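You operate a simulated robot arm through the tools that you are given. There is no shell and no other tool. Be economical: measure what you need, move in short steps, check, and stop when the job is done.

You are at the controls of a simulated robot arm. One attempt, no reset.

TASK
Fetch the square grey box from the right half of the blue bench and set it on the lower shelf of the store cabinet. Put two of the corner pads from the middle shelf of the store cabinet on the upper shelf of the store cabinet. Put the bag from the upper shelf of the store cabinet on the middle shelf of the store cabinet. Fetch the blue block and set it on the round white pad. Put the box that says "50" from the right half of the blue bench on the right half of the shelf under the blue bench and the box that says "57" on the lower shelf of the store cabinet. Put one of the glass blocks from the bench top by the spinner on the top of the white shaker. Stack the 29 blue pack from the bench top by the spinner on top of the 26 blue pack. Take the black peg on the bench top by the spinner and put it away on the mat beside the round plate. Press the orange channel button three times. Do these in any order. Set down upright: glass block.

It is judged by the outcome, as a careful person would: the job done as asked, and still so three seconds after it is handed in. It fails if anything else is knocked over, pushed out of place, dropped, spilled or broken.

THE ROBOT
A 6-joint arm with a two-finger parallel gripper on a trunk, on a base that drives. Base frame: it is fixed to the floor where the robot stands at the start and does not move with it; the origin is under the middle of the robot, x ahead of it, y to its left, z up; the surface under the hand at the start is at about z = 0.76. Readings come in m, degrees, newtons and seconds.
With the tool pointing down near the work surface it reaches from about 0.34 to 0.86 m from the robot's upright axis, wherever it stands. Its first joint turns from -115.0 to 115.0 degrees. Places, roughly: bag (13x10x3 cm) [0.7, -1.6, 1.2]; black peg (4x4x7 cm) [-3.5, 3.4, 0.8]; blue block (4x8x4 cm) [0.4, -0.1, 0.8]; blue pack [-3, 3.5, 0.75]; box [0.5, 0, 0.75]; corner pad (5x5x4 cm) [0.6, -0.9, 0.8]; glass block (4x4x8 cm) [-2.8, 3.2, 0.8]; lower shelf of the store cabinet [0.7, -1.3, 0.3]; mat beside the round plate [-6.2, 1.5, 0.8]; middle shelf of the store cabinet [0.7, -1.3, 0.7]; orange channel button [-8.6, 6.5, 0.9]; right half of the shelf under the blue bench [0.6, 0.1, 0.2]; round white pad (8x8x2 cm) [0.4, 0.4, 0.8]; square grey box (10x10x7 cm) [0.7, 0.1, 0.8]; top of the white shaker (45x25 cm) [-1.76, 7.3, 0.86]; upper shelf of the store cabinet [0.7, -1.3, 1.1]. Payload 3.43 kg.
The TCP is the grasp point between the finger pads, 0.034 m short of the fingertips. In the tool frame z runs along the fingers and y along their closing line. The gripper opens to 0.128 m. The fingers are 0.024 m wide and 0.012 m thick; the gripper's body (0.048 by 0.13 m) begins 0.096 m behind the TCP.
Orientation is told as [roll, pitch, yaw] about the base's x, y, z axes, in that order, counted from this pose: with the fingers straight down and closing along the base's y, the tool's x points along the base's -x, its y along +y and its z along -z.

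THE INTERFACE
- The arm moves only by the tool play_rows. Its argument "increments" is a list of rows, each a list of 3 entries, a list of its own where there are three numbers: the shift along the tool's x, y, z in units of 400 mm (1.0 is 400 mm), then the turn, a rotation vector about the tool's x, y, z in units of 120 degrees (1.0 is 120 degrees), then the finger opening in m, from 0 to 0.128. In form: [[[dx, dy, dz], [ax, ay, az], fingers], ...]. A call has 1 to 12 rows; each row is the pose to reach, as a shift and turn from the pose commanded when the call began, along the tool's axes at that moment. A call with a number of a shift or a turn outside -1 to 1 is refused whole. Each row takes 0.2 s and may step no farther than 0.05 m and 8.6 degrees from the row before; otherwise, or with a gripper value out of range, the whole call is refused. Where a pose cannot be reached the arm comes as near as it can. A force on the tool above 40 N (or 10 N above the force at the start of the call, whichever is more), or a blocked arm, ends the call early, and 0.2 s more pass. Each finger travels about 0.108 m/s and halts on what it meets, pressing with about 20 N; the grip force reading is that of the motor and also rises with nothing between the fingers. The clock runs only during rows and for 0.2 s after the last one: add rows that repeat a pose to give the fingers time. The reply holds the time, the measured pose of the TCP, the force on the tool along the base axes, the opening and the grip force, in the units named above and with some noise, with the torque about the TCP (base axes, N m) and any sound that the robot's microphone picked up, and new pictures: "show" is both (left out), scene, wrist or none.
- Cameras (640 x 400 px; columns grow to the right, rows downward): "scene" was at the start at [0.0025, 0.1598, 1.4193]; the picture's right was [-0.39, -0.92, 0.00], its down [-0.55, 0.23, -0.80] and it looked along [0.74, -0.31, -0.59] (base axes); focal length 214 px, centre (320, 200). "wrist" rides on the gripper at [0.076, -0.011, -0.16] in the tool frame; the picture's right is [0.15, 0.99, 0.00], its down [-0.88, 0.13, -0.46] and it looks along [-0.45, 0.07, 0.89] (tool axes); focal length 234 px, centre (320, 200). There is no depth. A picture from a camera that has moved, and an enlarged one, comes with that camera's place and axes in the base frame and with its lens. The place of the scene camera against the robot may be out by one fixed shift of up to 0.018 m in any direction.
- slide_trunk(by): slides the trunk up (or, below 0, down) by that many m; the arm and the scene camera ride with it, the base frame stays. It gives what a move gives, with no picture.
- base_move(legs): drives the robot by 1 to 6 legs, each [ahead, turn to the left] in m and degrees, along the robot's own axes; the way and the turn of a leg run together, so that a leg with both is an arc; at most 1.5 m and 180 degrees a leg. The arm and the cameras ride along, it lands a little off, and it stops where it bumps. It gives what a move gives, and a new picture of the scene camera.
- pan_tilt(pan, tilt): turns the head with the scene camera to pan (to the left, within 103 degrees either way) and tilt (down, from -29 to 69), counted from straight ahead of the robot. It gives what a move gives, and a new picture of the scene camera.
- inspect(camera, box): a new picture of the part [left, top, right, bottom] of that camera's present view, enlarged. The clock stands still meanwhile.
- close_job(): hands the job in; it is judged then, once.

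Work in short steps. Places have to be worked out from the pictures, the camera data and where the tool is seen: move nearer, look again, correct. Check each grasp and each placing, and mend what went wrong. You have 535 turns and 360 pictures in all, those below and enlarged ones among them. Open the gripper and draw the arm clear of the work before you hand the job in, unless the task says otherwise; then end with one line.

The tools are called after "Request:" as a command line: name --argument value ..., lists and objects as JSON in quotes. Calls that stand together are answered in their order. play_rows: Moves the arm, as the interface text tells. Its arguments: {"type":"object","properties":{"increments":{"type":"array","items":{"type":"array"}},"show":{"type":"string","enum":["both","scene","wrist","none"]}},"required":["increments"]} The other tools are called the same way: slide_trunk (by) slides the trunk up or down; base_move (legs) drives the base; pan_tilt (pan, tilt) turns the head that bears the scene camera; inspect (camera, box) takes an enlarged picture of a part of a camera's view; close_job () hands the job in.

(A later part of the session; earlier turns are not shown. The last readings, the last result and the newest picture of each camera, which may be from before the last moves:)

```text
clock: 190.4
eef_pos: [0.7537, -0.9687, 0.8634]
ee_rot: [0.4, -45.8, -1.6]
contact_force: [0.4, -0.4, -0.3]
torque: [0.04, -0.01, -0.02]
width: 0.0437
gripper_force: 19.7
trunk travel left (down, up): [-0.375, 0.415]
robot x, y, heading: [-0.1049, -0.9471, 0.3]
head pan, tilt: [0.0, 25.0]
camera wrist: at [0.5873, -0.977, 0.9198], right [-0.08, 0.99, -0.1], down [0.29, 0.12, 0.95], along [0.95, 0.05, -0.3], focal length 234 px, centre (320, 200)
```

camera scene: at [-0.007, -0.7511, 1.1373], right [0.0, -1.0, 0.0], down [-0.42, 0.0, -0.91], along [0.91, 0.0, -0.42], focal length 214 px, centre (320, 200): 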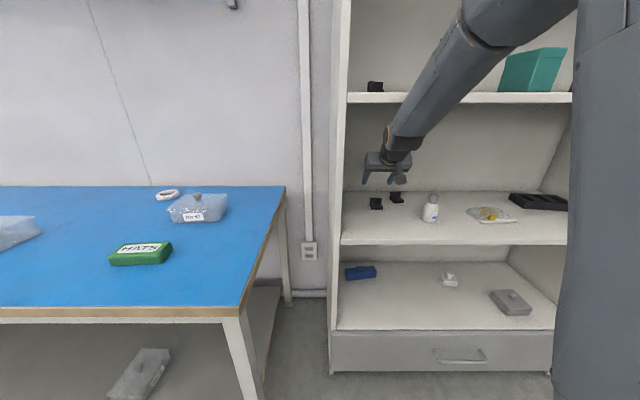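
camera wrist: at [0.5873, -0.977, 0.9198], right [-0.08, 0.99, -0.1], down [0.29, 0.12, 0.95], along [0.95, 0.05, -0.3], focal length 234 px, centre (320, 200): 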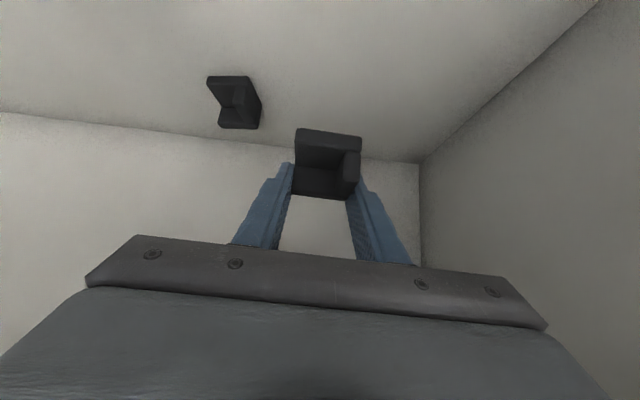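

Pad B held. Back out, raise the trunk, shift to y≈-0.91, and go in shallower (x≈0.60).

Request:
base_move --legs '[[-0.4, 0]]'

Request:
slide_trunk --by 0.385

Request:
play_rows --increments '[[[0, 0.07, 0], [0, 0, 0], 0.02], [[0, 0.145, 0], [0, 0, 0], 0.02]]' --show "none"

Request:
base_move --legs '[[0.25, 0]]'

Request:
play_rows --increments '[[[0.04, 0, 0.04], [0, 0, 0], 0.02], [[0.08, 0, 0.08], [0, 0, 0], 0.02]]' --show "wrist"

```text
clock: 192.9
eef_pos: [0.3539, -0.9699, 0.8623]
ee_rot: [0.4, -45.9, -1.5]
contact_force: [0.5, 0.2, 0.1]
torque: [0.01, 0.0, -0.02]
width: 0.0438
gripper_force: 19.8
trunk travel left (down, up): [-0.375, 0.415]
robot x, y, heading: [-0.5048, -0.9419, 0.2]
head pan, tilt: [0.0, 25.0]
camera scene: at [-0.4076, -0.7524, 1.1372], right [0.0, -1.0, 0.0], down [-0.42, 0.0, -0.91], along [0.91, 0.0, -0.42], focal length 214 px, centre (320, 200)
```

scene: 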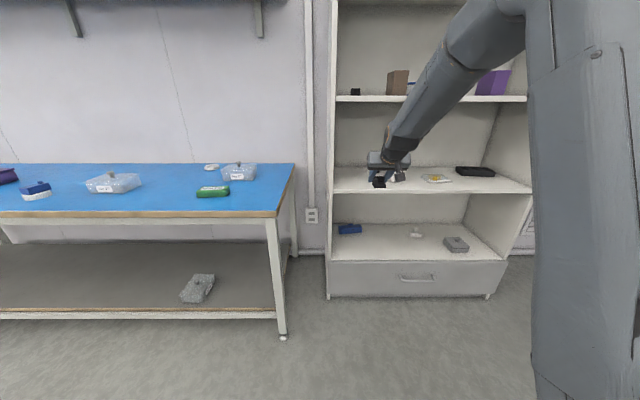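

```text
clock: 196.6
eef_pos: [0.3545, -0.9696, 1.2483]
ee_rot: [0.4, -45.9, -1.7]
contact_force: [-0.4, -0.1, -0.5]
torque: [0.01, 0.01, -0.01]
width: 0.044
gripper_force: 19.7
trunk travel left (down, up): [-0.76, 0.03]
robot x, y, heading: [-0.5027, -0.946, 0.2]
head pan, tilt: [0.0, 25.0]
```

```text
clock: 197.2
eef_pos: [0.3572, -0.9116, 1.2483]
ee_rot: [0.4, -45.9, -1.5]
contact_force: [-0.4, -1.2, -0.3]
torque: [0.03, 0.0, 0.05]
width: 0.044
gripper_force: 20.0
trunk travel left (down, up): [-0.76, 0.03]
robot x, y, heading: [-0.5051, -0.9438, 0.5]
head pan, tilt: [0.0, 25.0]
```

```text
clock: 199.1
eef_pos: [0.6078, -0.9128, 1.2489]
ee_rot: [0.5, -45.8, -1.6]
contact_force: [-0.5, -0.1, 0.4]
torque: [0.0, 0.03, -0.04]
width: 0.044
gripper_force: 19.9
trunk travel left (down, up): [-0.76, 0.03]
robot x, y, heading: [-0.2531, -0.9419, 0.0]
head pan, tilt: [0.0, 25.0]
camera scene: at [-0.2632, -0.7521, 1.5223], right [0.0, -1.0, 0.0], down [-0.42, 0.0, -0.91], along [0.91, 0.0, -0.42], focal length 214 px, centre (320, 200)
```

scene: 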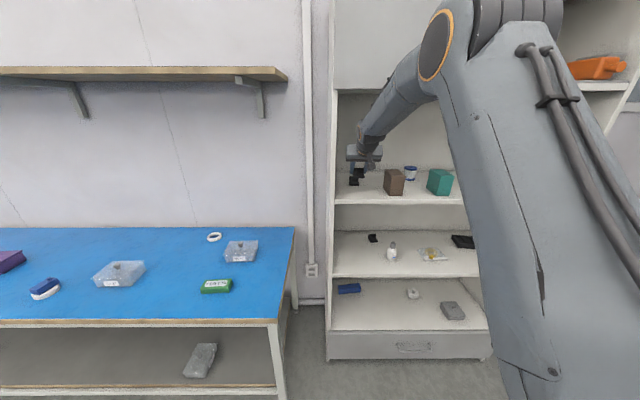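

```text
clock: 199.7
eef_pos: [0.6089, -0.9127, 1.2022]
ee_rot: [0.5, -45.8, -1.7]
contact_force: [0.5, -0.6, 0.0]
torque: [-0.01, 0.0, -0.01]
width: 0.0438
gripper_force: 20.6
trunk travel left (down, up): [-0.76, 0.03]
robot x, y, heading: [-0.2538, -0.9451, 0.1]
head pan, tilt: [0.0, 25.0]
camera wrist: at [0.4407, -0.9201, 1.2596], right [-0.08, 0.99, -0.1], down [0.29, 0.12, 0.95], along [0.95, 0.05, -0.3], focal length 234 px, centre (320, 200)
```

wrist: 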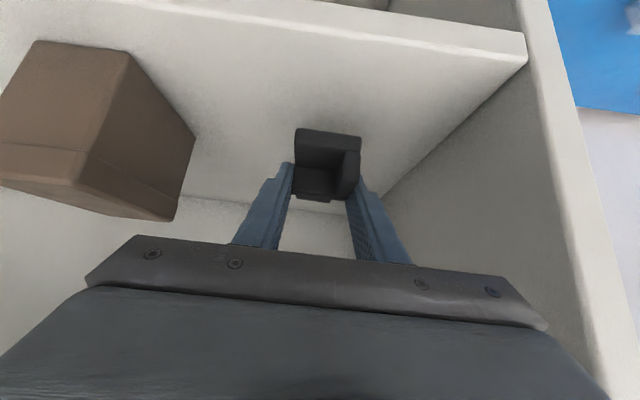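

Now I lower the last 3 cm.

Request:
play_rows --increments '[[[0.025, 0, 0.025], [0, 0, 0], 0.02], [[0.045, 0, 0.045], [0, 0, 0], 0.02], [[0.05, 0, 0.05], [0, 0, 0], 0.02], [[0.056, 0, 0.056], [0, 0, 0], 0.02], [[0.061, 0, 0.061], [0, 0, 0], 0.02]]' --show "none"

```text
clock: 200.9
eef_pos: [0.6099, -0.912, 1.1721]
ee_rot: [0.5, -46.2, -1.7]
contact_force: [-1.5, -0.3, 16.7]
torque: [-0.15, 0.18, -0.06]
width: 0.0436
gripper_force: 20.0
trunk travel left (down, up): [-0.76, 0.03]
robot x, y, heading: [-0.2533, -0.9443, 0.0]
head pan, tilt: [0.0, 25.0]
```

Contact. Release and withdraw.

Request:
play_rows --increments '[[[-0.002, 0, -0.002], [0, 0, 0], 0.07], [[-0.002, 0, -0.002], [0, 0, 0], 0.075], [[0, 0, -0.06], [0, 0, 0], 0.075], [[0, 0, -0.16], [0, 0, 0], 0.08], [[0, 0, -0.27], [0, 0, 0], 0.08]]' --show "wrist"

```text
clock: 202.1
eef_pos: [0.5315, -0.9103, 1.2408]
ee_rot: [0.4, -45.7, -1.6]
contact_force: [0.6, 0.3, 0.0]
torque: [0.02, 0.04, -0.01]
width: 0.0799
gripper_force: 0.1
trunk travel left (down, up): [-0.76, 0.03]
robot x, y, heading: [-0.2563, -0.9416, 0.1]
head pan, tilt: [0.0, 25.0]
camera wrist: at [0.3631, -0.9182, 1.2995], right [-0.08, 0.99, -0.1], down [0.29, 0.12, 0.95], along [0.95, 0.05, -0.3], focal length 234 px, centre (320, 200)
```

wrist: 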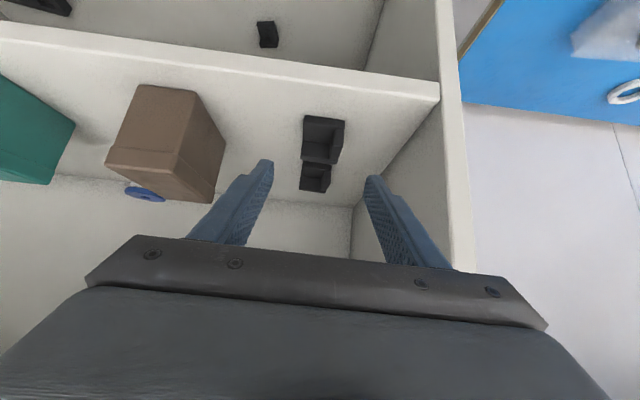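

Both pads are set on the upper shelf. Now for box "57": back off, drive left to the bench, lower the trunk.

Request:
base_move --legs '[[-0.35, 0], [0, 90], [0.72, 0], [0, -90]]'

Request:
slide_trunk --by -0.3

Request:
play_rows --increments '[[[-0.02, 0, -0.02], [0.045, 0, 0.045], 0.128], [[-0.04, 0, -0.04], [0.09, 0, 0.09], 0.128], [[-0.04, 0, -0.04], [0.135, 0, 0.135], 0.128], [[-0.04, 0, -0.04], [0.18, 0, 0.18], 0.128], [[-0.04, 0, -0.04], [0.225, 0, 0.225], 0.128], [[-0.04, 0, -0.04], [0.27, 0, 0.27], 0.128], [[-0.04, 0, -0.04], [0.315, 0, 0.315], 0.128], [[-0.04, 0, -0.04], [0.36, 0, 0.36], 0.128], [[-0.04, 0, -0.04], [0.405, 0, 0.405], 0.128], [[-0.04, 0, -0.04], [0.45, 0, 0.45], 0.128], [[-0.04, 0, -0.04], [0.495, 0, 0.495], 0.128], [[-0.04, 0, -0.04], [0.53, 0, 0.53], 0.128]]' --show "none"

```text
clock: 215.6
eef_pos: [0.1731, -0.1826, 1.2434]
ee_rot: [0.4, -45.8, -1.1]
contact_force: [-0.9, 0.1, -0.1]
torque: [0.06, -0.02, 0.02]
width: 0.08
gripper_force: 0.1
trunk travel left (down, up): [-0.76, 0.03]
robot x, y, heading: [-0.6078, -0.226, 0.5]
head pan, tilt: [0.0, 25.0]
camera scene: at [-0.6228, -0.0308, 1.5223], right [0.01, -1.0, 0.0], down [-0.42, 0.0, -0.91], along [0.91, 0.01, -0.42], focal length 214 px, centre (320, 200)
```

scene: 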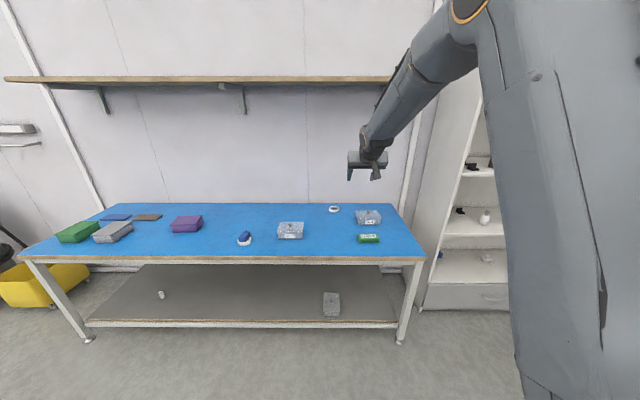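

```text
clock: 218.6
eef_pos: [0.1727, -0.1825, 0.9425]
ee_rot: [0.4, -45.9, -1.0]
contact_force: [0.3, 0.2, -0.3]
torque: [0.02, -0.01, 0.02]
width: 0.0798
gripper_force: 0.1
trunk travel left (down, up): [-0.46, 0.33]
robot x, y, heading: [-0.6139, -0.2267, 0.6]
head pan, tilt: [0.0, 25.0]
```

```text
clock: 221.2
eef_pos: [0.1728, -0.1813, 0.9652]
ee_rot: [1.3, -44.7, -91.8]
contact_force: [0.0, 0.9, 0.7]
torque: [0.04, -0.04, 0.05]
width: 0.1282
gripper_force: 0.0
trunk travel left (down, up): [-0.46, 0.33]
robot x, y, heading: [-0.6101, -0.2225, 0.6]
head pan, tilt: [0.0, 25.0]
```

Hand is turned. I drive in 0.45 m and look at box "57".

Request:
base_move --legs '[[0.46, -0.6]]'

Request:
play_rows --increments '[[[-0.06, 0, 0.06], [0, 0, 0], 0.128], [[-0.12, 0, 0.12], [0, 0, 0], 0.128], [[-0.17, 0, 0.17], [0, 0, 0], 0.128]]' --show "both"

```text
clock: 223.9
eef_pos: [0.6284, -0.1867, 0.9649]
ee_rot: [1.2, -44.7, -92.2]
contact_force: [-0.2, -0.7, -1.1]
torque: [0.03, -0.01, 0.01]
width: 0.128
gripper_force: 0.0
trunk travel left (down, up): [-0.46, 0.33]
robot x, y, heading: [-0.1586, -0.2201, 0.1]
head pan, tilt: [0.0, 25.0]
camera scene: at [-0.0821, -0.0278, 1.2223], right [0.0, -1.0, 0.0], down [-0.42, 0.0, -0.91], along [0.91, 0.0, -0.42], focal length 214 px, centre (320, 200)
```

scene: 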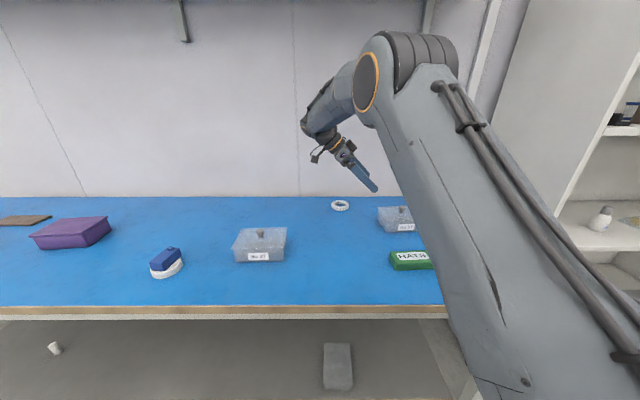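

```text
clock: 224.7
eef_pos: [0.6256, -0.283, 0.9654]
ee_rot: [1.2, -44.6, -92.2]
contact_force: [-0.1, 0.1, 0.3]
torque: [0.01, 0.01, 0.03]
width: 0.128
gripper_force: 0.0
trunk travel left (down, up): [-0.46, 0.33]
robot x, y, heading: [-0.154, -0.2194, 0.1]
head pan, tilt: [0.0, 25.0]
camera scene: at [-0.0821, -0.0276, 1.2222], right [0.0, -1.0, 0.0], down [-0.42, 0.0, -0.91], along [0.91, 0.0, -0.42], focal length 214 px, centre (320, 200)
camera wrist: at [0.617, -0.117, 1.0256], right [0.99, 0.08, -0.09], down [0.11, -0.31, 0.95], along [0.05, -0.95, -0.31], focal length 234 px, centre (320, 200)
```

scene: 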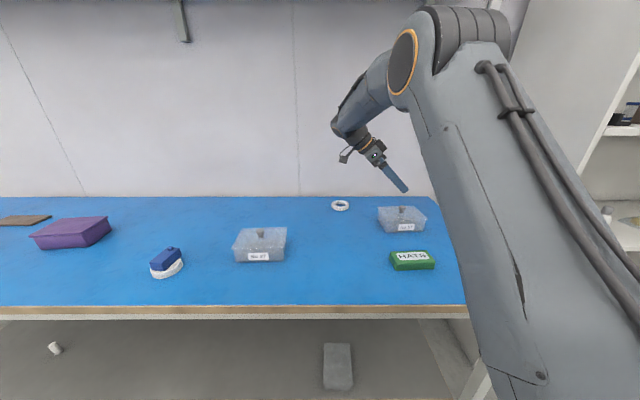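
wrist: 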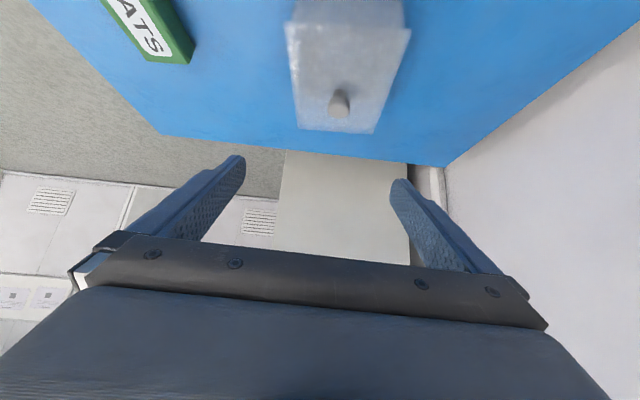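

Box "57": centre ≈ [0.641,-0.335], yaw ≈ +3.8°. I move to z≈0.86 above it with corrected yaw.

Request:
play_rows --increments '[[[0.03, 0.02, 0.09], [-0.018, 0, -0.018], 0.128], [[0.06, 0.043, 0.18], [-0.0354, 0, -0.0354], 0.128], [[0.0936, 0.043, 0.278], [-0.0354, 0, -0.0354], 0.128]]' --show "wrist"

```text
clock: 225.5
eef_pos: [0.6437, -0.3338, 0.8606]
ee_rot: [1.4, -44.9, -86.2]
contact_force: [0.0, -0.1, 0.4]
torque: [0.01, 0.0, 0.04]
width: 0.128
gripper_force: 0.1
trunk travel left (down, up): [-0.46, 0.33]
robot x, y, heading: [-0.1578, -0.2226, 0.2]
head pan, tilt: [0.0, 25.0]
camera wrist: at [0.6177, -0.1703, 0.9205], right [0.98, 0.19, -0.09], down [0.14, -0.29, 0.95], along [0.15, -0.94, -0.31], focal length 234 px, centre (320, 200)
```

wrist: 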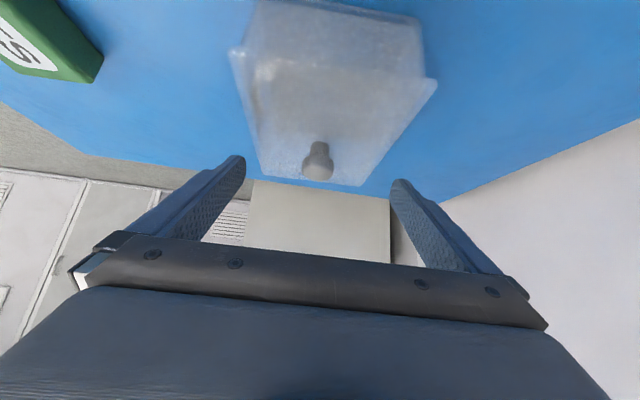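

Slightly left; I shift 4 mm, descend to 0.80 and close.

Request:
play_rows --increments '[[[0.03, -0.01, 0.03], [0, 0, 0], 0.128], [[0.075, -0.01, 0.075], [0, 0, 0], 0.128], [[0.1064, -0.01, 0.107], [0, 0, 0], 0.128], [[0.1064, -0.01, 0.107], [0, 0, 0], 0.09], [[0.1064, -0.01, 0.107], [0, 0, 0], 0.08], [[0.1064, -0.01, 0.107], [0, 0, 0], 0.08]]' --show "none"

Request:
play_rows --increments '[[[-0.02, 0, -0.02], [0, 0, 0], 0.08], [[-0.08, 0, -0.08], [0, 0, 0], 0.08], [[-0.16, 0, -0.16], [0, 0, 0], 0.08], [[-0.24, 0, -0.24], [0, 0, 0], 0.08]]' --show "wrist"

```text
clock: 226.9
eef_pos: [0.6404, -0.3337, 0.801]
ee_rot: [1.3, -44.8, -86.2]
contact_force: [-0.5, -0.7, -1.5]
torque: [0.01, 0.02, 0.0]
width: 0.1136
gripper_force: 19.9
trunk travel left (down, up): [-0.46, 0.33]
robot x, y, heading: [-0.1542, -0.2221, 0.4]
head pan, tilt: [0.0, 25.0]
```

```text
clock: 227.9
eef_pos: [0.6398, -0.3377, 0.9358]
ee_rot: [1.2, -44.8, -86.3]
contact_force: [-0.1, -0.6, -1.0]
torque: [-0.04, 0.0, 0.0]
width: 0.113
gripper_force: 19.9
trunk travel left (down, up): [-0.46, 0.33]
robot x, y, heading: [-0.155, -0.221, 0.2]
head pan, tilt: [0.0, 25.0]
camera wrist: at [0.613, -0.1726, 0.9958], right [0.98, 0.18, -0.09], down [0.14, -0.29, 0.95], along [0.15, -0.94, -0.31], focal length 234 px, centre (320, 200)
```

wrist: 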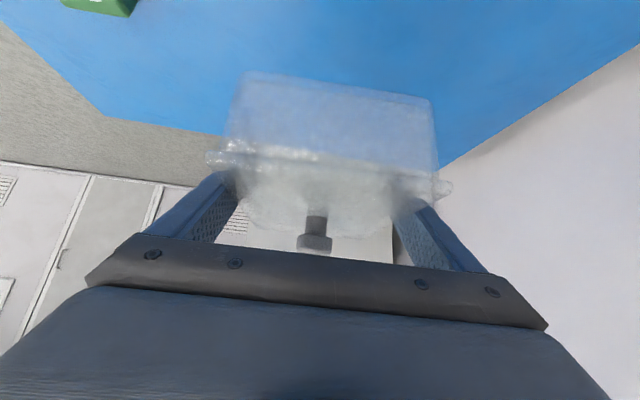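

Box "57" held. I back out, then turn the hand forward again.

Request:
base_move --legs '[[-0.5, 0]]'

Request:
play_rows --increments '[[[0, 0, 0], [-0.045, 0, -0.045], 0.08], [[0, 0, 0], [-0.09, 0, -0.09], 0.08], [[0, 0, 0], [-0.135, 0, -0.135], 0.08], [[0, 0, 0], [-0.18, 0, -0.18], 0.08], [[0, 0, 0], [-0.225, 0, -0.225], 0.08], [[0, 0, 0], [-0.27, 0, -0.27], 0.08], [[0, 0, 0], [-0.315, 0, -0.315], 0.08], [[0, 0, 0], [-0.36, 0, -0.36], 0.08], [[0, 0, 0], [-0.405, 0, -0.405], 0.08], [[0, 0, 0], [-0.45, 0, -0.45], 0.08], [[0, 0, 0], [-0.5, 0, -0.5], 0.08]]' --show "none"

Request:
base_move --legs '[[0, -90], [0.86, 0], [0, 90]]'

```text
clock: 230.8
eef_pos: [0.141, -0.3382, 0.9366]
ee_rot: [1.3, -44.7, -86.4]
contact_force: [-0.5, -0.5, -1.6]
torque: [0.03, 0.04, 0.0]
width: 0.1133
gripper_force: 20.0
trunk travel left (down, up): [-0.46, 0.33]
robot x, y, heading: [-0.6533, -0.2194, 0.0]
head pan, tilt: [0.0, 25.0]
camera scene: at [-0.5797, -0.0279, 1.2222], right [0.0, -1.0, 0.0], down [-0.42, 0.0, -0.91], along [0.91, 0.0, -0.42], focal length 214 px, centre (320, 200)
```

scene: 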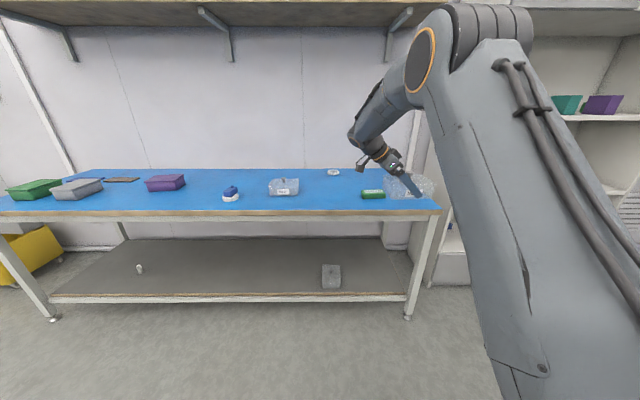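

```text
clock: 233.2
eef_pos: [0.1379, -0.339, 0.9336]
ee_rot: [0.5, -44.9, -5.3]
contact_force: [0.2, 0.8, -0.5]
torque: [-0.04, 0.07, -0.01]
width: 0.1133
gripper_force: 19.3
out of reach, approached as far as the arm can: row 11
trunk travel left (down, up): [-0.46, 0.33]
robot x, y, heading: [-0.6589, -0.2231, -0.0]
head pan, tilt: [0.0, 25.0]
```

```text
clock: 245.5
eef_pos: [0.1277, -1.2143, 0.933]
ee_rot: [0.4, -44.8, -5.4]
contact_force: [0.0, 0.0, -1.4]
torque: [0.01, -0.01, 0.0]
width: 0.1133
gripper_force: 20.1
trunk travel left (down, up): [-0.46, 0.33]
robot x, y, heading: [-0.6629, -1.0929, -0.6]
head pan, tilt: [0.0, 25.0]
camera scene: at [-0.5878, -0.8973, 1.2223], right [-0.01, -1.0, 0.0], down [-0.42, 0.0, -0.91], along [0.91, -0.01, -0.42], focal length 214 px, centre (320, 200)
```

scene: 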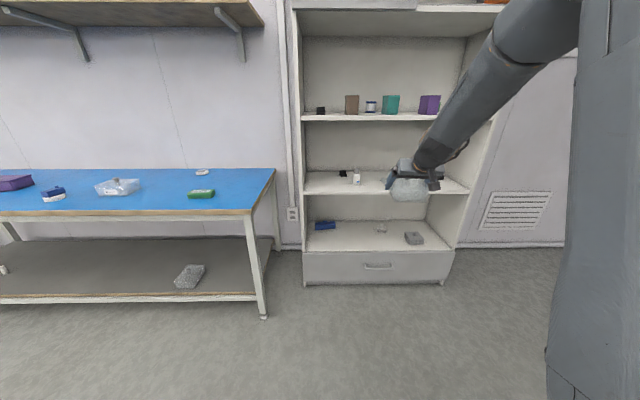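

Trunk down 0.4, then I extend the arm forward at that height.

Request:
slide_trunk --by -0.4

Request:
play_rows --increments '[[[-0.08, 0, 0.08], [0, 0, 0], 0.08], [[-0.16, 0, 0.16], [0, 0, 0], 0.08], [[-0.24, 0, 0.24], [0, 0, 0], 0.08]]' --show "none"

Request:
play_rows --increments '[[[0.05, 0, 0.05], [0, 0, 0], 0.08], [[0.1, 0, 0.1], [0, 0, 0], 0.08], [[0.14, 0, 0.14], [0, 0, 0], 0.08]]' --show "both"

```text
clock: 249.3
eef_pos: [0.1271, -1.2145, 0.5327]
ee_rot: [0.4, -44.8, -5.3]
contact_force: [-1.0, -0.5, -2.2]
torque: [-0.01, -0.03, -0.01]
width: 0.1132
gripper_force: 19.8
trunk travel left (down, up): [-0.06, 0.73]
robot x, y, heading: [-0.6648, -1.0928, -0.7]
head pan, tilt: [0.0, 25.0]
```

```text
clock: 250.1
eef_pos: [0.2629, -1.2241, 0.5317]
ee_rot: [0.4, -44.8, -5.3]
contact_force: [0.6, 0.6, -0.9]
torque: [0.0, 0.03, 0.01]
width: 0.1132
gripper_force: 19.9
trunk travel left (down, up): [-0.06, 0.73]
robot x, y, heading: [-0.6663, -1.0859, -0.6]
head pan, tilt: [0.0, 25.0]
```

```text
clock: 250.9
eef_pos: [0.2624, -1.2266, 0.4525]
ee_rot: [0.3, -44.8, -5.3]
contact_force: [0.4, -0.4, -1.4]
torque: [0.0, -0.01, -0.04]
width: 0.1132
gripper_force: 19.6
trunk travel left (down, up): [-0.06, 0.73]
robot x, y, heading: [-0.6616, -1.0922, -0.6]
head pan, tilt: [0.0, 25.0]
camera scene: at [-0.4765, -0.8983, 0.8223], right [-0.01, -1.0, 0.0], down [-0.42, 0.0, -0.91], along [0.91, -0.01, -0.42], focal length 214 px, centre (320, 200)
camera wrist: at [0.0956, -1.223, 0.513], right [-0.02, 0.99, -0.1], down [0.31, 0.1, 0.94], along [0.95, -0.02, -0.31], focal length 234 px, centre (320, 200)
```

scene: 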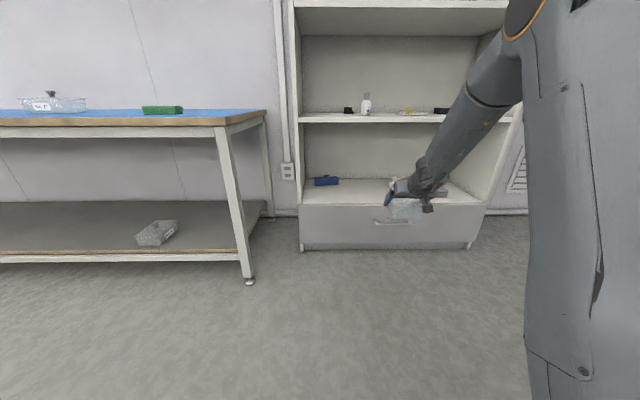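
wrist: 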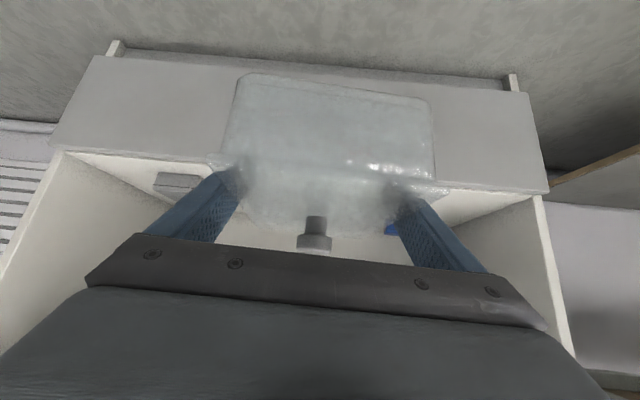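

Drive in 0.39 m over the lower shelf.

Request:
base_move --legs '[[0.39, 0]]'

Request:
play_rows --increments '[[[0.05, 0, 0.05], [0, 0, 0], 0.08], [[0.1, 0, 0.1], [0, 0, 0], 0.08], [[0.13, 0, 0.13], [0, 0, 0], 0.08]]' --show "wrist"

```text
clock: 253.4
eef_pos: [0.6526, -1.2288, 0.454]
ee_rot: [0.4, -44.8, -5.3]
contact_force: [-0.4, -0.7, -1.6]
torque: [-0.02, 0.01, 0.02]
width: 0.1132
gripper_force: 20.3
trunk travel left (down, up): [-0.06, 0.73]
robot x, y, heading: [-0.2777, -1.0959, -0.6]
head pan, tilt: [0.0, 25.0]
camera scene: at [-0.0873, -0.9016, 0.8222], right [-0.01, -1.0, 0.0], down [-0.42, 0.0, -0.91], along [0.91, -0.01, -0.42], focal length 214 px, centre (320, 200)
```

scene: 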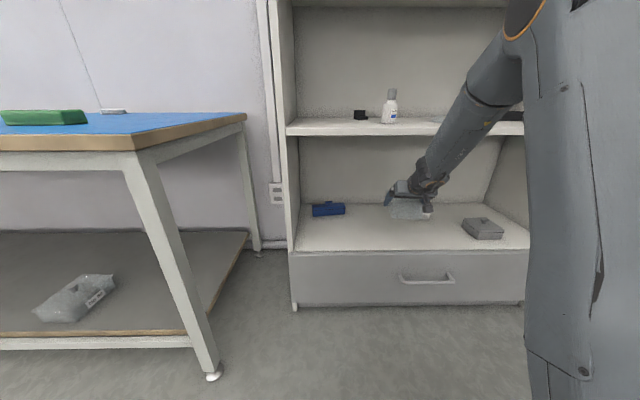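

```text
clock: 254.2
eef_pos: [0.6531, -1.2281, 0.3789]
ee_rot: [0.4, -44.8, -5.3]
contact_force: [-0.1, 1.4, -2.0]
torque: [-0.03, 0.02, -0.01]
width: 0.1134
gripper_force: 20.4
trunk travel left (down, up): [-0.06, 0.73]
robot x, y, heading: [-0.2723, -1.0952, -0.6]
head pan, tilt: [0.0, 25.0]
camera wrist: at [0.485, -1.2254, 0.439], right [-0.02, 0.99, -0.1], down [0.31, 0.1, 0.94], along [0.95, -0.02, -0.31], focal length 234 px, centre (320, 200)
```

wrist: 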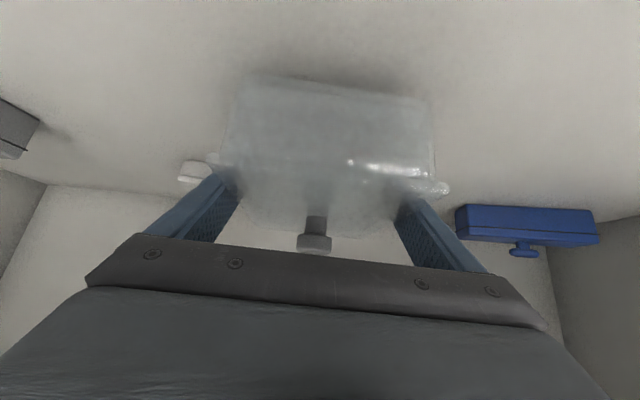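

Clear of other items. I lower in small steps.

Request:
play_rows --increments '[[[0.014, 0, 0.014], [0, 0, 0], 0.08], [[0.024, 0, 0.024], [0, 0, 0], 0.08], [[0.03, 0, 0.03], [0, 0, 0], 0.08], [[0.036, 0, 0.036], [0, 0, 0], 0.08]]' --show "none"

```text
clock: 255.2
eef_pos: [0.6525, -1.2293, 0.3617]
ee_rot: [0.4, -45.0, -5.4]
contact_force: [-2.1, -0.4, 6.3]
torque: [0.33, -0.55, 0.04]
width: 0.1133
gripper_force: 19.9
trunk travel left (down, up): [-0.06, 0.73]
robot x, y, heading: [-0.2747, -1.0923, -0.5]
head pan, tilt: [0.0, 25.0]
```

Contact (z 0.362 as expected). Slight more, open, withdraw.

Request:
play_rows --increments '[[[0.003, 0, 0.003], [0, 0, 0], 0.08], [[0.003, 0, 0.003], [0, 0, 0], 0.128], [[0.003, 0, 0.003], [0, 0, 0], 0.128], [[0, 0, -0.08], [0, 0, 0], 0.128], [[0, 0, -0.2], [0, 0, 0], 0.128], [[0, 0, -0.32], [0, 0, 0], 0.128]]' --show "both"

```text
clock: 256.6
eef_pos: [0.5627, -1.2198, 0.4486]
ee_rot: [0.4, -44.7, -5.4]
contact_force: [0.1, 0.1, 0.0]
torque: [0.0, -0.02, -0.01]
width: 0.128
gripper_force: 0.1
trunk travel left (down, up): [-0.06, 0.73]
robot x, y, heading: [-0.2774, -1.0927, -0.7]
head pan, tilt: [0.0, 25.0]
camera scene: at [-0.0872, -0.9016, 0.8222], right [-0.01, -1.0, 0.0], down [-0.42, 0.0, -0.91], along [0.91, -0.01, -0.42], focal length 214 px, centre (320, 200)
camera wrist: at [0.3947, -1.2169, 0.5095], right [-0.02, 1.0, -0.1], down [0.31, 0.1, 0.94], along [0.95, -0.02, -0.31], focal length 234 px, centre (320, 200)
```

scene: 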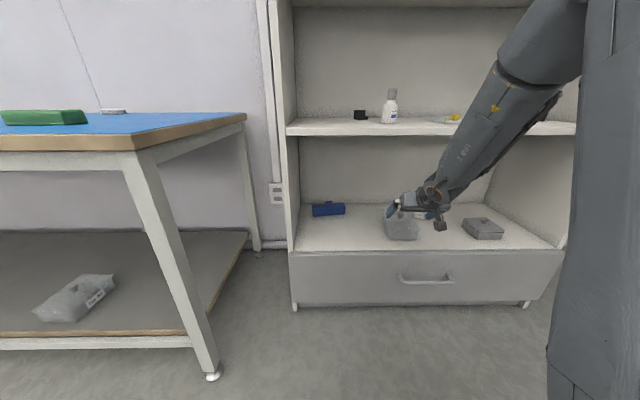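
wrist: 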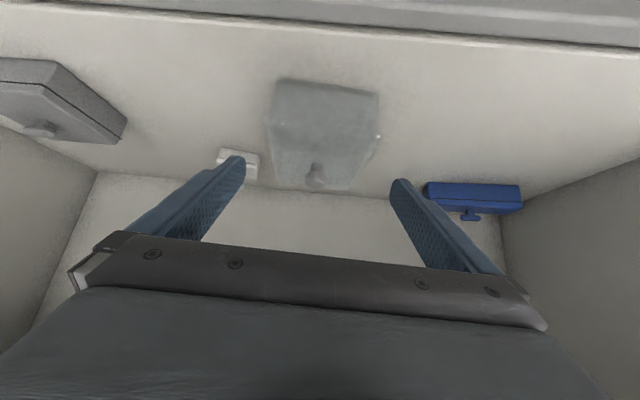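

Box "57" is placed. I back off, raise the trunk, and turn toward the spinner bench (heading ≈ 115°) to look.

Request:
base_move --legs '[[-0.6, 0], [0, 115]]'

Request:
slide_trunk --by 0.4

Request:
pan_tilt --pan 10 --tilt 10

```text
clock: 264.8
eef_pos: [-1.1152, -0.2777, 0.4503]
ee_rot: [0.4, -44.7, 110.0]
contact_force: [0.1, -0.1, -0.1]
torque: [-0.01, 0.03, -0.04]
width: 0.1276
gripper_force: 0.0
trunk travel left (down, up): [-0.06, 0.73]
robot x, y, heading: [-0.8748, -1.0868, 114.8]
head pan, tilt: [0.0, 25.0]
camera scene: at [-1.1221, -1.0069, 0.8222], right [0.91, 0.42, 0.0], down [0.18, -0.38, -0.91], along [-0.38, 0.82, -0.42], focal length 214 px, centre (320, 200)
```

scene: 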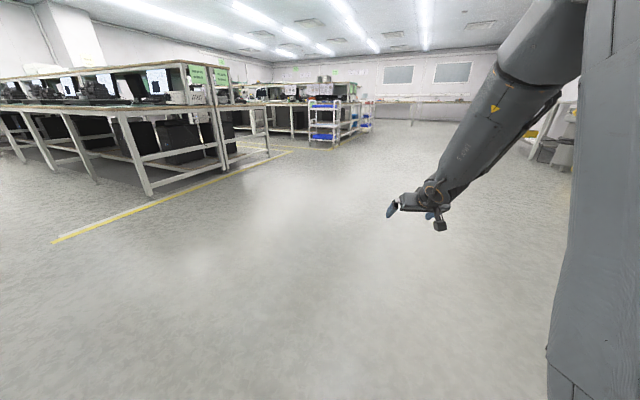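

```text
clock: 268.6
eef_pos: [-1.1166, -0.2783, 0.8503]
ee_rot: [0.3, -44.8, 109.7]
contact_force: [0.3, 0.0, 0.3]
torque: [0.0, 0.0, 0.04]
width: 0.1279
gripper_force: 0.0
trunk travel left (down, up): [-0.46, 0.33]
robot x, y, heading: [-0.8688, -1.0886, 114.8]
head pan, tilt: [0.0, 25.0]
```

```text
clock: 269.4
eef_pos: [-1.1153, -0.2771, 0.8497]
ee_rot: [0.4, -44.8, 109.8]
contact_force: [-0.5, 0.1, -0.3]
torque: [-0.03, -0.01, 0.01]
width: 0.1279
gripper_force: 0.0
trunk travel left (down, up): [-0.46, 0.33]
robot x, y, heading: [-0.8736, -1.0893, 114.8]
head pan, tilt: [10.0, 10.0]
camera scene: at [-1.0899, -1.1152, 1.2466], right [0.82, 0.57, 0.0], down [0.1, -0.14, -0.98], along [-0.56, 0.81, -0.17], focal length 214 px, centre (320, 200)
```

scene: 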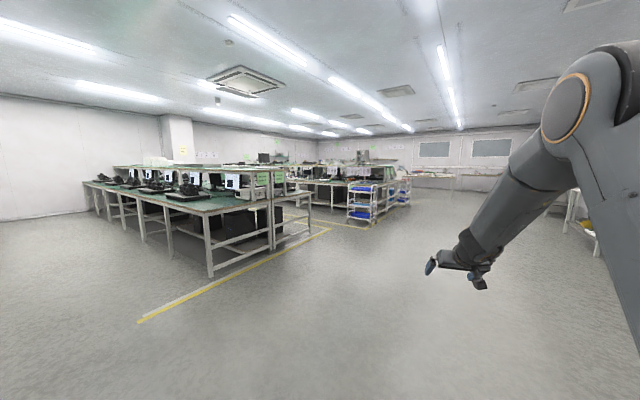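

Request:
inspect --camera "scene" --box '[260, 140, 480, 260]'

```text
2.91 times, centred on (370, 200) of scene
camera zoom: at [-1.0899, -1.1152, 1.2466], right [0.82, 0.57, 0.0], down [0.1, -0.14, -0.98], along [-0.56, 0.81, -0.17], focal length 624 px, centre (174, 200)
```

zoom: 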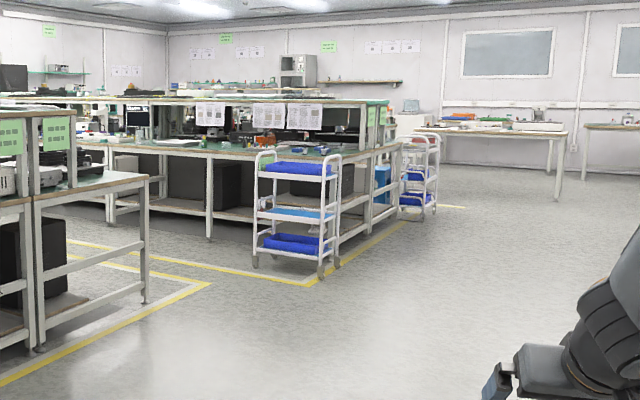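

The spinner bench's right end seems at x≈-2.6 with a trolley in front. I drive to about [-1.85, 2.6] and look.

Request:
base_move --legs '[[0, -9.7], [1.5, 0], [1.5, 0], [0.75, 0], [0, 35]]'

Request:
pan_tilt --pan 20 --tilt 25

```text
clock: 289.8
eef_pos: [-2.4143, 3.1545, 0.8493]
ee_rot: [0.4, -44.8, 135.3]
contact_force: [0.4, -0.5, -0.2]
torque: [0.01, 0.0, -0.02]
width: 0.1276
gripper_force: 0.0
trunk travel left (down, up): [-0.46, 0.33]
robot x, y, heading: [-1.8481, 2.5265, 140.2]
head pan, tilt: [10.0, 10.0]
camera scene: at [-2.0332, 2.4085, 1.2466], right [0.5, 0.87, 0.0], down [0.15, -0.09, -0.98], along [-0.85, 0.49, -0.17], focal length 214 px, centre (320, 200)
```

scene: 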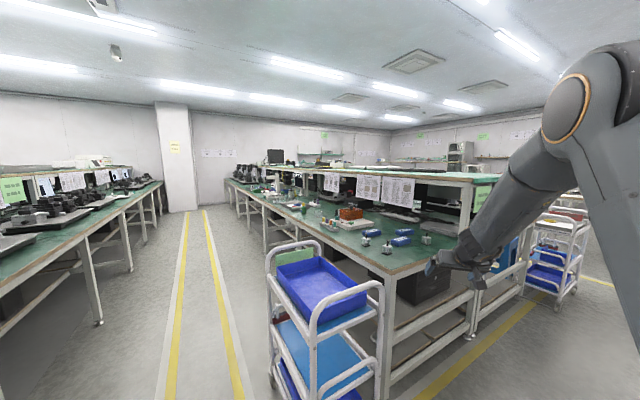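

```text
clock: 290.6
eef_pos: [-2.4163, 3.1541, 0.8495]
ee_rot: [0.3, -44.7, 135.4]
contact_force: [0.1, 0.0, -0.2]
torque: [-0.02, 0.06, 0.01]
width: 0.1277
gripper_force: 0.1
trunk travel left (down, up): [-0.46, 0.33]
robot x, y, heading: [-1.8486, 2.5248, 140.3]
head pan, tilt: [20.0, 25.0]
camera scene: at [-2.0392, 2.3936, 1.2223], right [0.34, 0.94, 0.0], down [0.4, -0.14, -0.91], along [-0.85, 0.31, -0.42], focal length 214 px, centre (320, 200)
```

scene: 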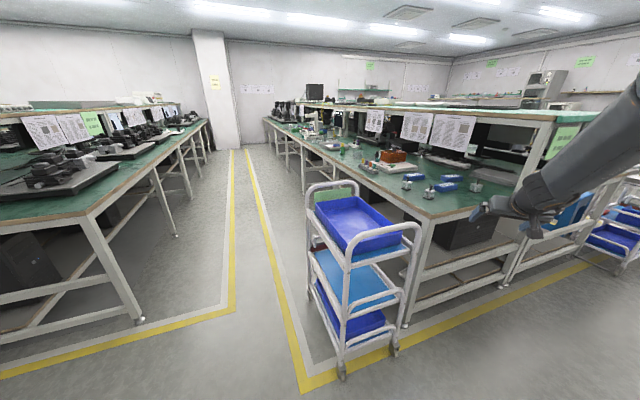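

Request:
inspect --camera "scene" --box '[300, 110, 500, 230]'

```text
3.20 times, centred on (400, 170) of scene
camera zoom: at [-2.0392, 2.3936, 1.2223], right [0.34, 0.94, 0.0], down [0.4, -0.14, -0.91], along [-0.85, 0.31, -0.42], focal length 686 px, centre (64, 296)
```

zoom: 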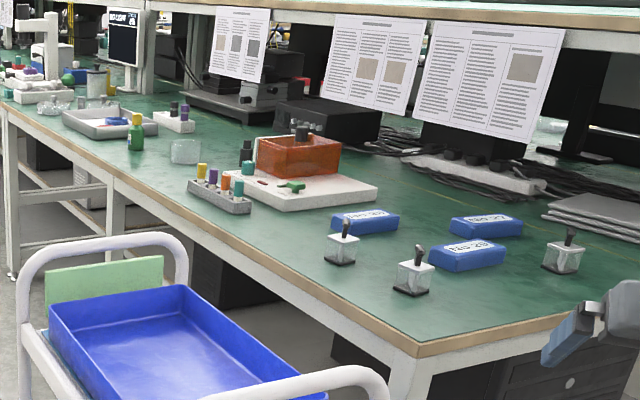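

Request:
inspect --camera "scene" --box '[398, 170, 468, 202]'

Request:
inspect --camera "scene" --box '[320, 130, 420, 190]'

```text
9.14 times, centred on (433, 186) of scene
camera zoom: at [-2.0392, 2.3936, 1.2223], right [0.34, 0.94, 0.0], down [0.4, -0.14, -0.91], along [-0.85, 0.31, -0.42], focal length 1961 px, centre (-713, 328)
```

zoom: 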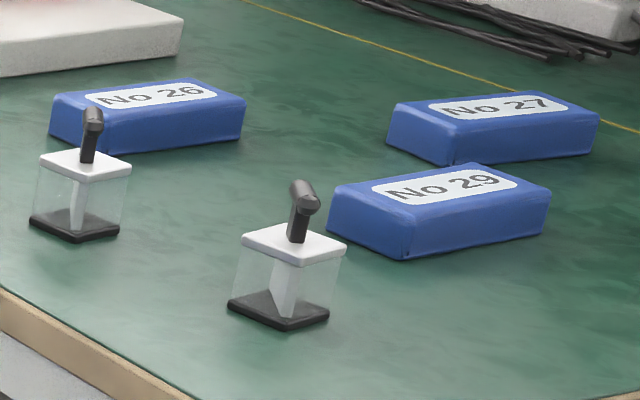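

```text
6.40 times, centred on (370, 160) of scene
camera zoom: at [-2.0392, 2.3936, 1.2223], right [0.34, 0.94, 0.0], down [0.4, -0.14, -0.91], along [-0.85, 0.31, -0.42], focal length 1373 px, centre (0, 456)
```

zoom: 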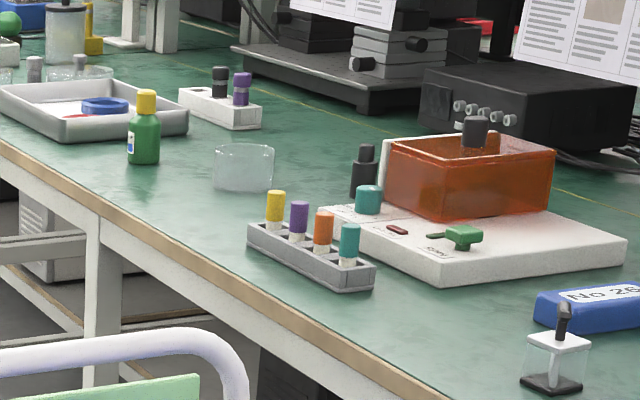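

Labels: nearest pack 29 ≈[-2.89,3.49], 26 ≈[-3.115,3.46], 27 ≈[-3.0,3.68]; glass blocks at ≈[-2.81,3.27], [-2.96,3.26], [-2.79,3.59]. I raise the trunk a bit and go round to face the bench's right end.

Request:
slide_trunk --by 0.2

Request:
base_move --legs '[[0, -65], [0.95, 0], [0, 105]]'

Request:
pan_tilt --pan 10 --tilt 30

```text
clock: 292.8
eef_pos: [-2.4152, 3.1559, 1.0503]
ee_rot: [0.4, -44.8, 135.4]
contact_force: [-0.1, -0.2, 0.0]
torque: [0.01, -0.04, -0.04]
width: 0.128
gripper_force: 0.0
trunk travel left (down, up): [-0.66, 0.13]
robot x, y, heading: [-1.8478, 2.525, 140.2]
head pan, tilt: [20.0, 25.0]
```

```text
clock: 305.0
eef_pos: [-2.4509, 3.5319, 1.0503]
ee_rot: [0.4, -44.8, 177.2]
contact_force: [0.4, 0.3, 0.9]
torque: [-0.02, -0.03, 0.0]
width: 0.1281
gripper_force: 0.2
trunk travel left (down, up): [-0.66, 0.13]
robot x, y, heading: [-1.6104, 3.4456, -178.0]
head pan, tilt: [20.0, 25.0]
camera scene: at [-1.6077, 3.2154, 1.4223], right [-0.37, 0.93, 0.0], down [0.39, 0.16, -0.91], along [-0.84, -0.34, -0.42], focal length 214 px, centre (320, 200)
```

scene: 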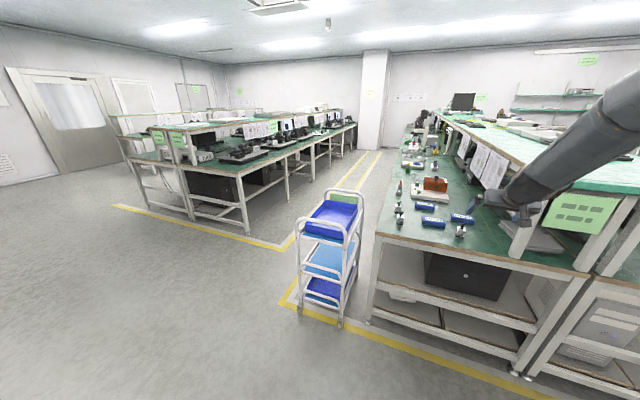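

```text
clock: 305.7
eef_pos: [-2.4524, 3.5321, 1.0495]
ee_rot: [0.4, -44.8, 177.3]
contact_force: [0.4, -0.2, 0.2]
torque: [0.01, -0.03, 0.02]
width: 0.1282
gripper_force: 0.2
trunk travel left (down, up): [-0.66, 0.13]
robot x, y, heading: [-1.6112, 3.4461, -178.5]
head pan, tilt: [10.0, 30.0]
camera scene: at [-1.6107, 3.231, 1.4143], right [-0.21, 0.98, 0.0], down [0.49, 0.1, -0.87], along [-0.85, -0.18, -0.5], focal length 214 px, centre (320, 200)
```

scene: 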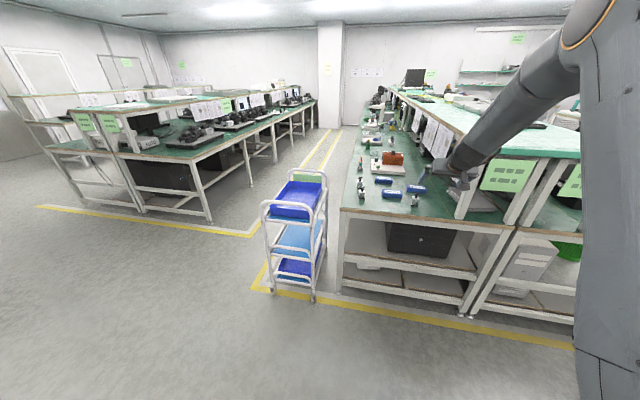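

Request:
inspect --camera "scene" --box '[320, 110, 560, 260]'

```text
2.67 times, centred on (440, 185) of scene
camera zoom: at [-1.6107, 3.231, 1.4143], right [-0.21, 0.98, 0.0], down [0.49, 0.1, -0.87], along [-0.85, -0.18, -0.5], focal length 572 px, centre (0, 240)
```

zoom: 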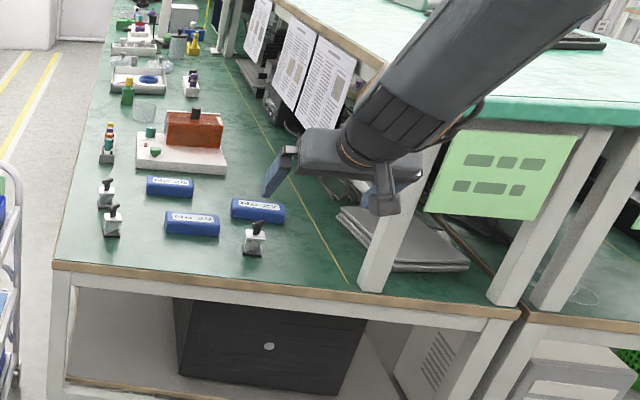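

Packs look ~0.12 m long across y, so I'll grip their short side with a vertical hand. I turn the hand vertical, then by -87° in free space.

Request:
play_rows --increments '[[[0, 0, 0], [0, 0.0625, 0], 0.128], [[0, 0, 0], [0, 0.125, 0], 0.128], [[0, 0, 0], [0, 0.1875, 0], 0.128], [[0, 0, 0], [0, 0.25, 0], 0.128], [[0, 0, 0], [0, 0.3125, 0], 0.128], [[0, 0, 0], [0, 0.373, 0], 0.128]]' --show "none"

Request:
play_rows --increments '[[[0, 0, 0], [0, 0, 0.066], 0.128], [[0, 0, 0], [0, 0, 0.132], 0.128], [[0, 0, 0], [0, 0, 0.198], 0.128], [[0, 0, 0], [0, 0, 0.264], 0.128], [[0, 0, 0], [0, 0, 0.33], 0.128], [[0, 0, 0], [0, 0, 0.396], 0.128], [[0, 0, 0], [0, 0, 0.462], 0.128], [[0, 0, 0], [0, 0, 0.528], 0.128], [[0, 0, 0], [0, 0, 0.594], 0.128], [[0, 0, 0], [0, 0, 0.66], 0.128], [[0, 0, 0], [0, 0, 0.725], 0.128]]' --show "none"

```text
clock: 307.1
eef_pos: [-2.4506, 3.5319, 1.0501]
ee_rot: [0.1, 0.0, 177.5]
contact_force: [1.1, -0.2, 0.1]
torque: [0.01, 0.02, 0.02]
width: 0.1277
gripper_force: 0.1
trunk travel left (down, up): [-0.66, 0.13]
robot x, y, heading: [-1.6111, 3.4424, -177.9]
head pan, tilt: [10.0, 30.0]
```

```text
clock: 309.5
eef_pos: [-2.4531, 3.5326, 1.0493]
ee_rot: [0.1, 0.3, 90.4]
contact_force: [0.0, 0.4, -0.5]
torque: [0.02, 0.02, -0.01]
width: 0.1277
gripper_force: 0.0
trunk travel left (down, up): [-0.66, 0.13]
robot x, y, heading: [-1.6129, 3.4449, -178.0]
head pan, tilt: [10.0, 30.0]
```

Now I retract the hand, lower the trunk 0.1 and drive up to the bench end.

Request:
play_rows --increments '[[[0.05, -0.11, 0], [0, 0, 0], 0.128], [[0.1, -0.22, 0], [0, 0, 0], 0.128], [[0.15, -0.33, 0], [0, 0, 0], 0.128], [[0.2, -0.44, 0], [0, 0, 0], 0.128], [[0.25, -0.55, 0], [0, 0, 0], 0.128]]' --show "none"

Request:
slide_trunk --by -0.08

Request:
base_move --legs '[[0, -2], [0.62, 0]]'

Request:
play_rows --increments '[[[0, 0, 0], [0, 0, 0], 0.128]]' --show "wrist"

```text
clock: 310.7
eef_pos: [-2.2299, 3.4341, 1.0495]
ee_rot: [0.0, 0.3, 90.4]
contact_force: [0.1, 0.2, -0.4]
torque: [-0.02, -0.05, -0.04]
width: 0.1281
gripper_force: 0.1
trunk travel left (down, up): [-0.66, 0.13]
robot x, y, heading: [-1.6136, 3.4398, -178.1]
head pan, tilt: [10.0, 30.0]
```

```text
clock: 311.9
eef_pos: [-2.2319, 3.4354, 0.9703]
ee_rot: [0.1, 0.3, 90.5]
contact_force: [0.1, -0.2, 0.7]
torque: [-0.02, 0.01, -0.04]
width: 0.128
gripper_force: 0.0
trunk travel left (down, up): [-0.58, 0.21]
robot x, y, heading: [-1.6129, 3.4436, -178.0]
head pan, tilt: [10.0, 30.0]
```

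```text
clock: 315.8
eef_pos: [-2.8513, 3.4535, 0.9698]
ee_rot: [0.1, 0.2, 88.6]
contact_force: [0.1, -0.7, 0.1]
torque: [0.01, 0.0, 0.0]
width: 0.128
gripper_force: 0.0
trunk travel left (down, up): [-0.58, 0.21]
robot x, y, heading: [-2.2321, 3.4434, -180.0]
head pan, tilt: [10.0, 30.0]
camera scene: at [-2.2604, 3.2304, 1.3343], right [-0.18, 0.98, 0.0], down [0.49, 0.09, -0.87], along [-0.85, -0.15, -0.5], focal length 214 px, centre (320, 200)
```

scene: 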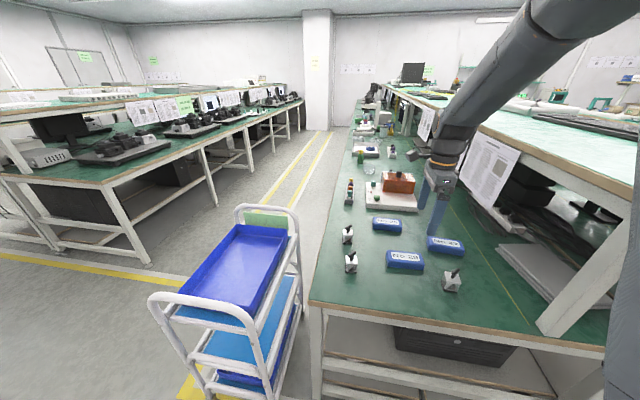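

```text
clock: 316.1
eef_pos: [-2.8523, 3.4535, 0.9692]
ee_rot: [0.1, 0.3, 88.7]
contact_force: [-0.6, -0.6, -0.2]
torque: [0.0, -0.01, -0.01]
width: 0.128
gripper_force: 0.0
trunk travel left (down, up): [-0.58, 0.21]
robot x, y, heading: [-2.2294, 3.4429, -179.8]
head pan, tilt: [10.0, 30.0]
camera wrist: at [-2.8428, 3.3776, 1.13], right [-0.99, -0.12, 0.0], down [-0.11, 0.89, 0.45], along [-0.06, 0.45, -0.89], focal length 234 px, centre (320, 200)
```

wrist: 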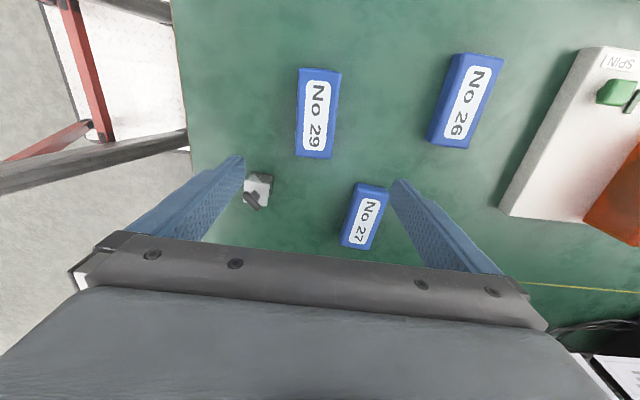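

Clear view: 29 centre ≈ [-2.844,3.421], yaw +1.6°, 26 centre ≈ [-3.045,3.38]. I descend over 29.

Request:
play_rows --increments '[[[0.04, -0.01, 0.1], [0, 0, -0.012], 0.1], [[0.079, -0.022, 0.2], [0, 0, -0.024], 0.1], [[0.079, -0.022, 0.3], [0, 0, -0.024], 0.1]]' --show "wrist"

```text
clock: 316.9
eef_pos: [-2.8443, 3.4209, 0.8492]
ee_rot: [0.2, 0.3, 91.5]
contact_force: [-0.1, -0.8, 0.4]
torque: [-0.02, 0.03, 0.0]
width: 0.1
gripper_force: 0.0
trunk travel left (down, up): [-0.58, 0.21]
robot x, y, heading: [-2.2323, 3.4433, -180.0]
head pan, tilt: [10.0, 30.0]
camera wrist: at [-2.831, 3.3459, 1.009], right [-0.99, -0.17, 0.0], down [-0.15, 0.88, 0.45], along [-0.08, 0.44, -0.89], focal length 234 px, centre (320, 200)
```

wrist: 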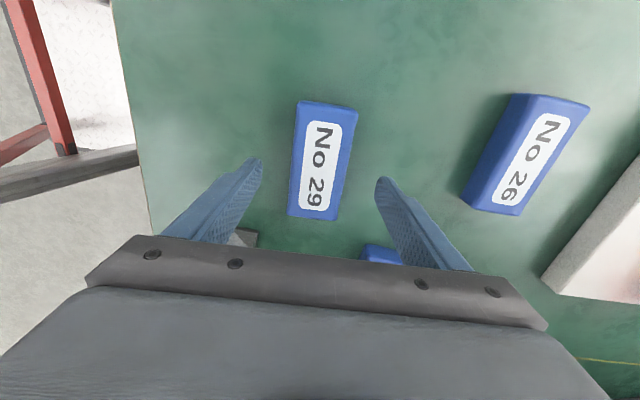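

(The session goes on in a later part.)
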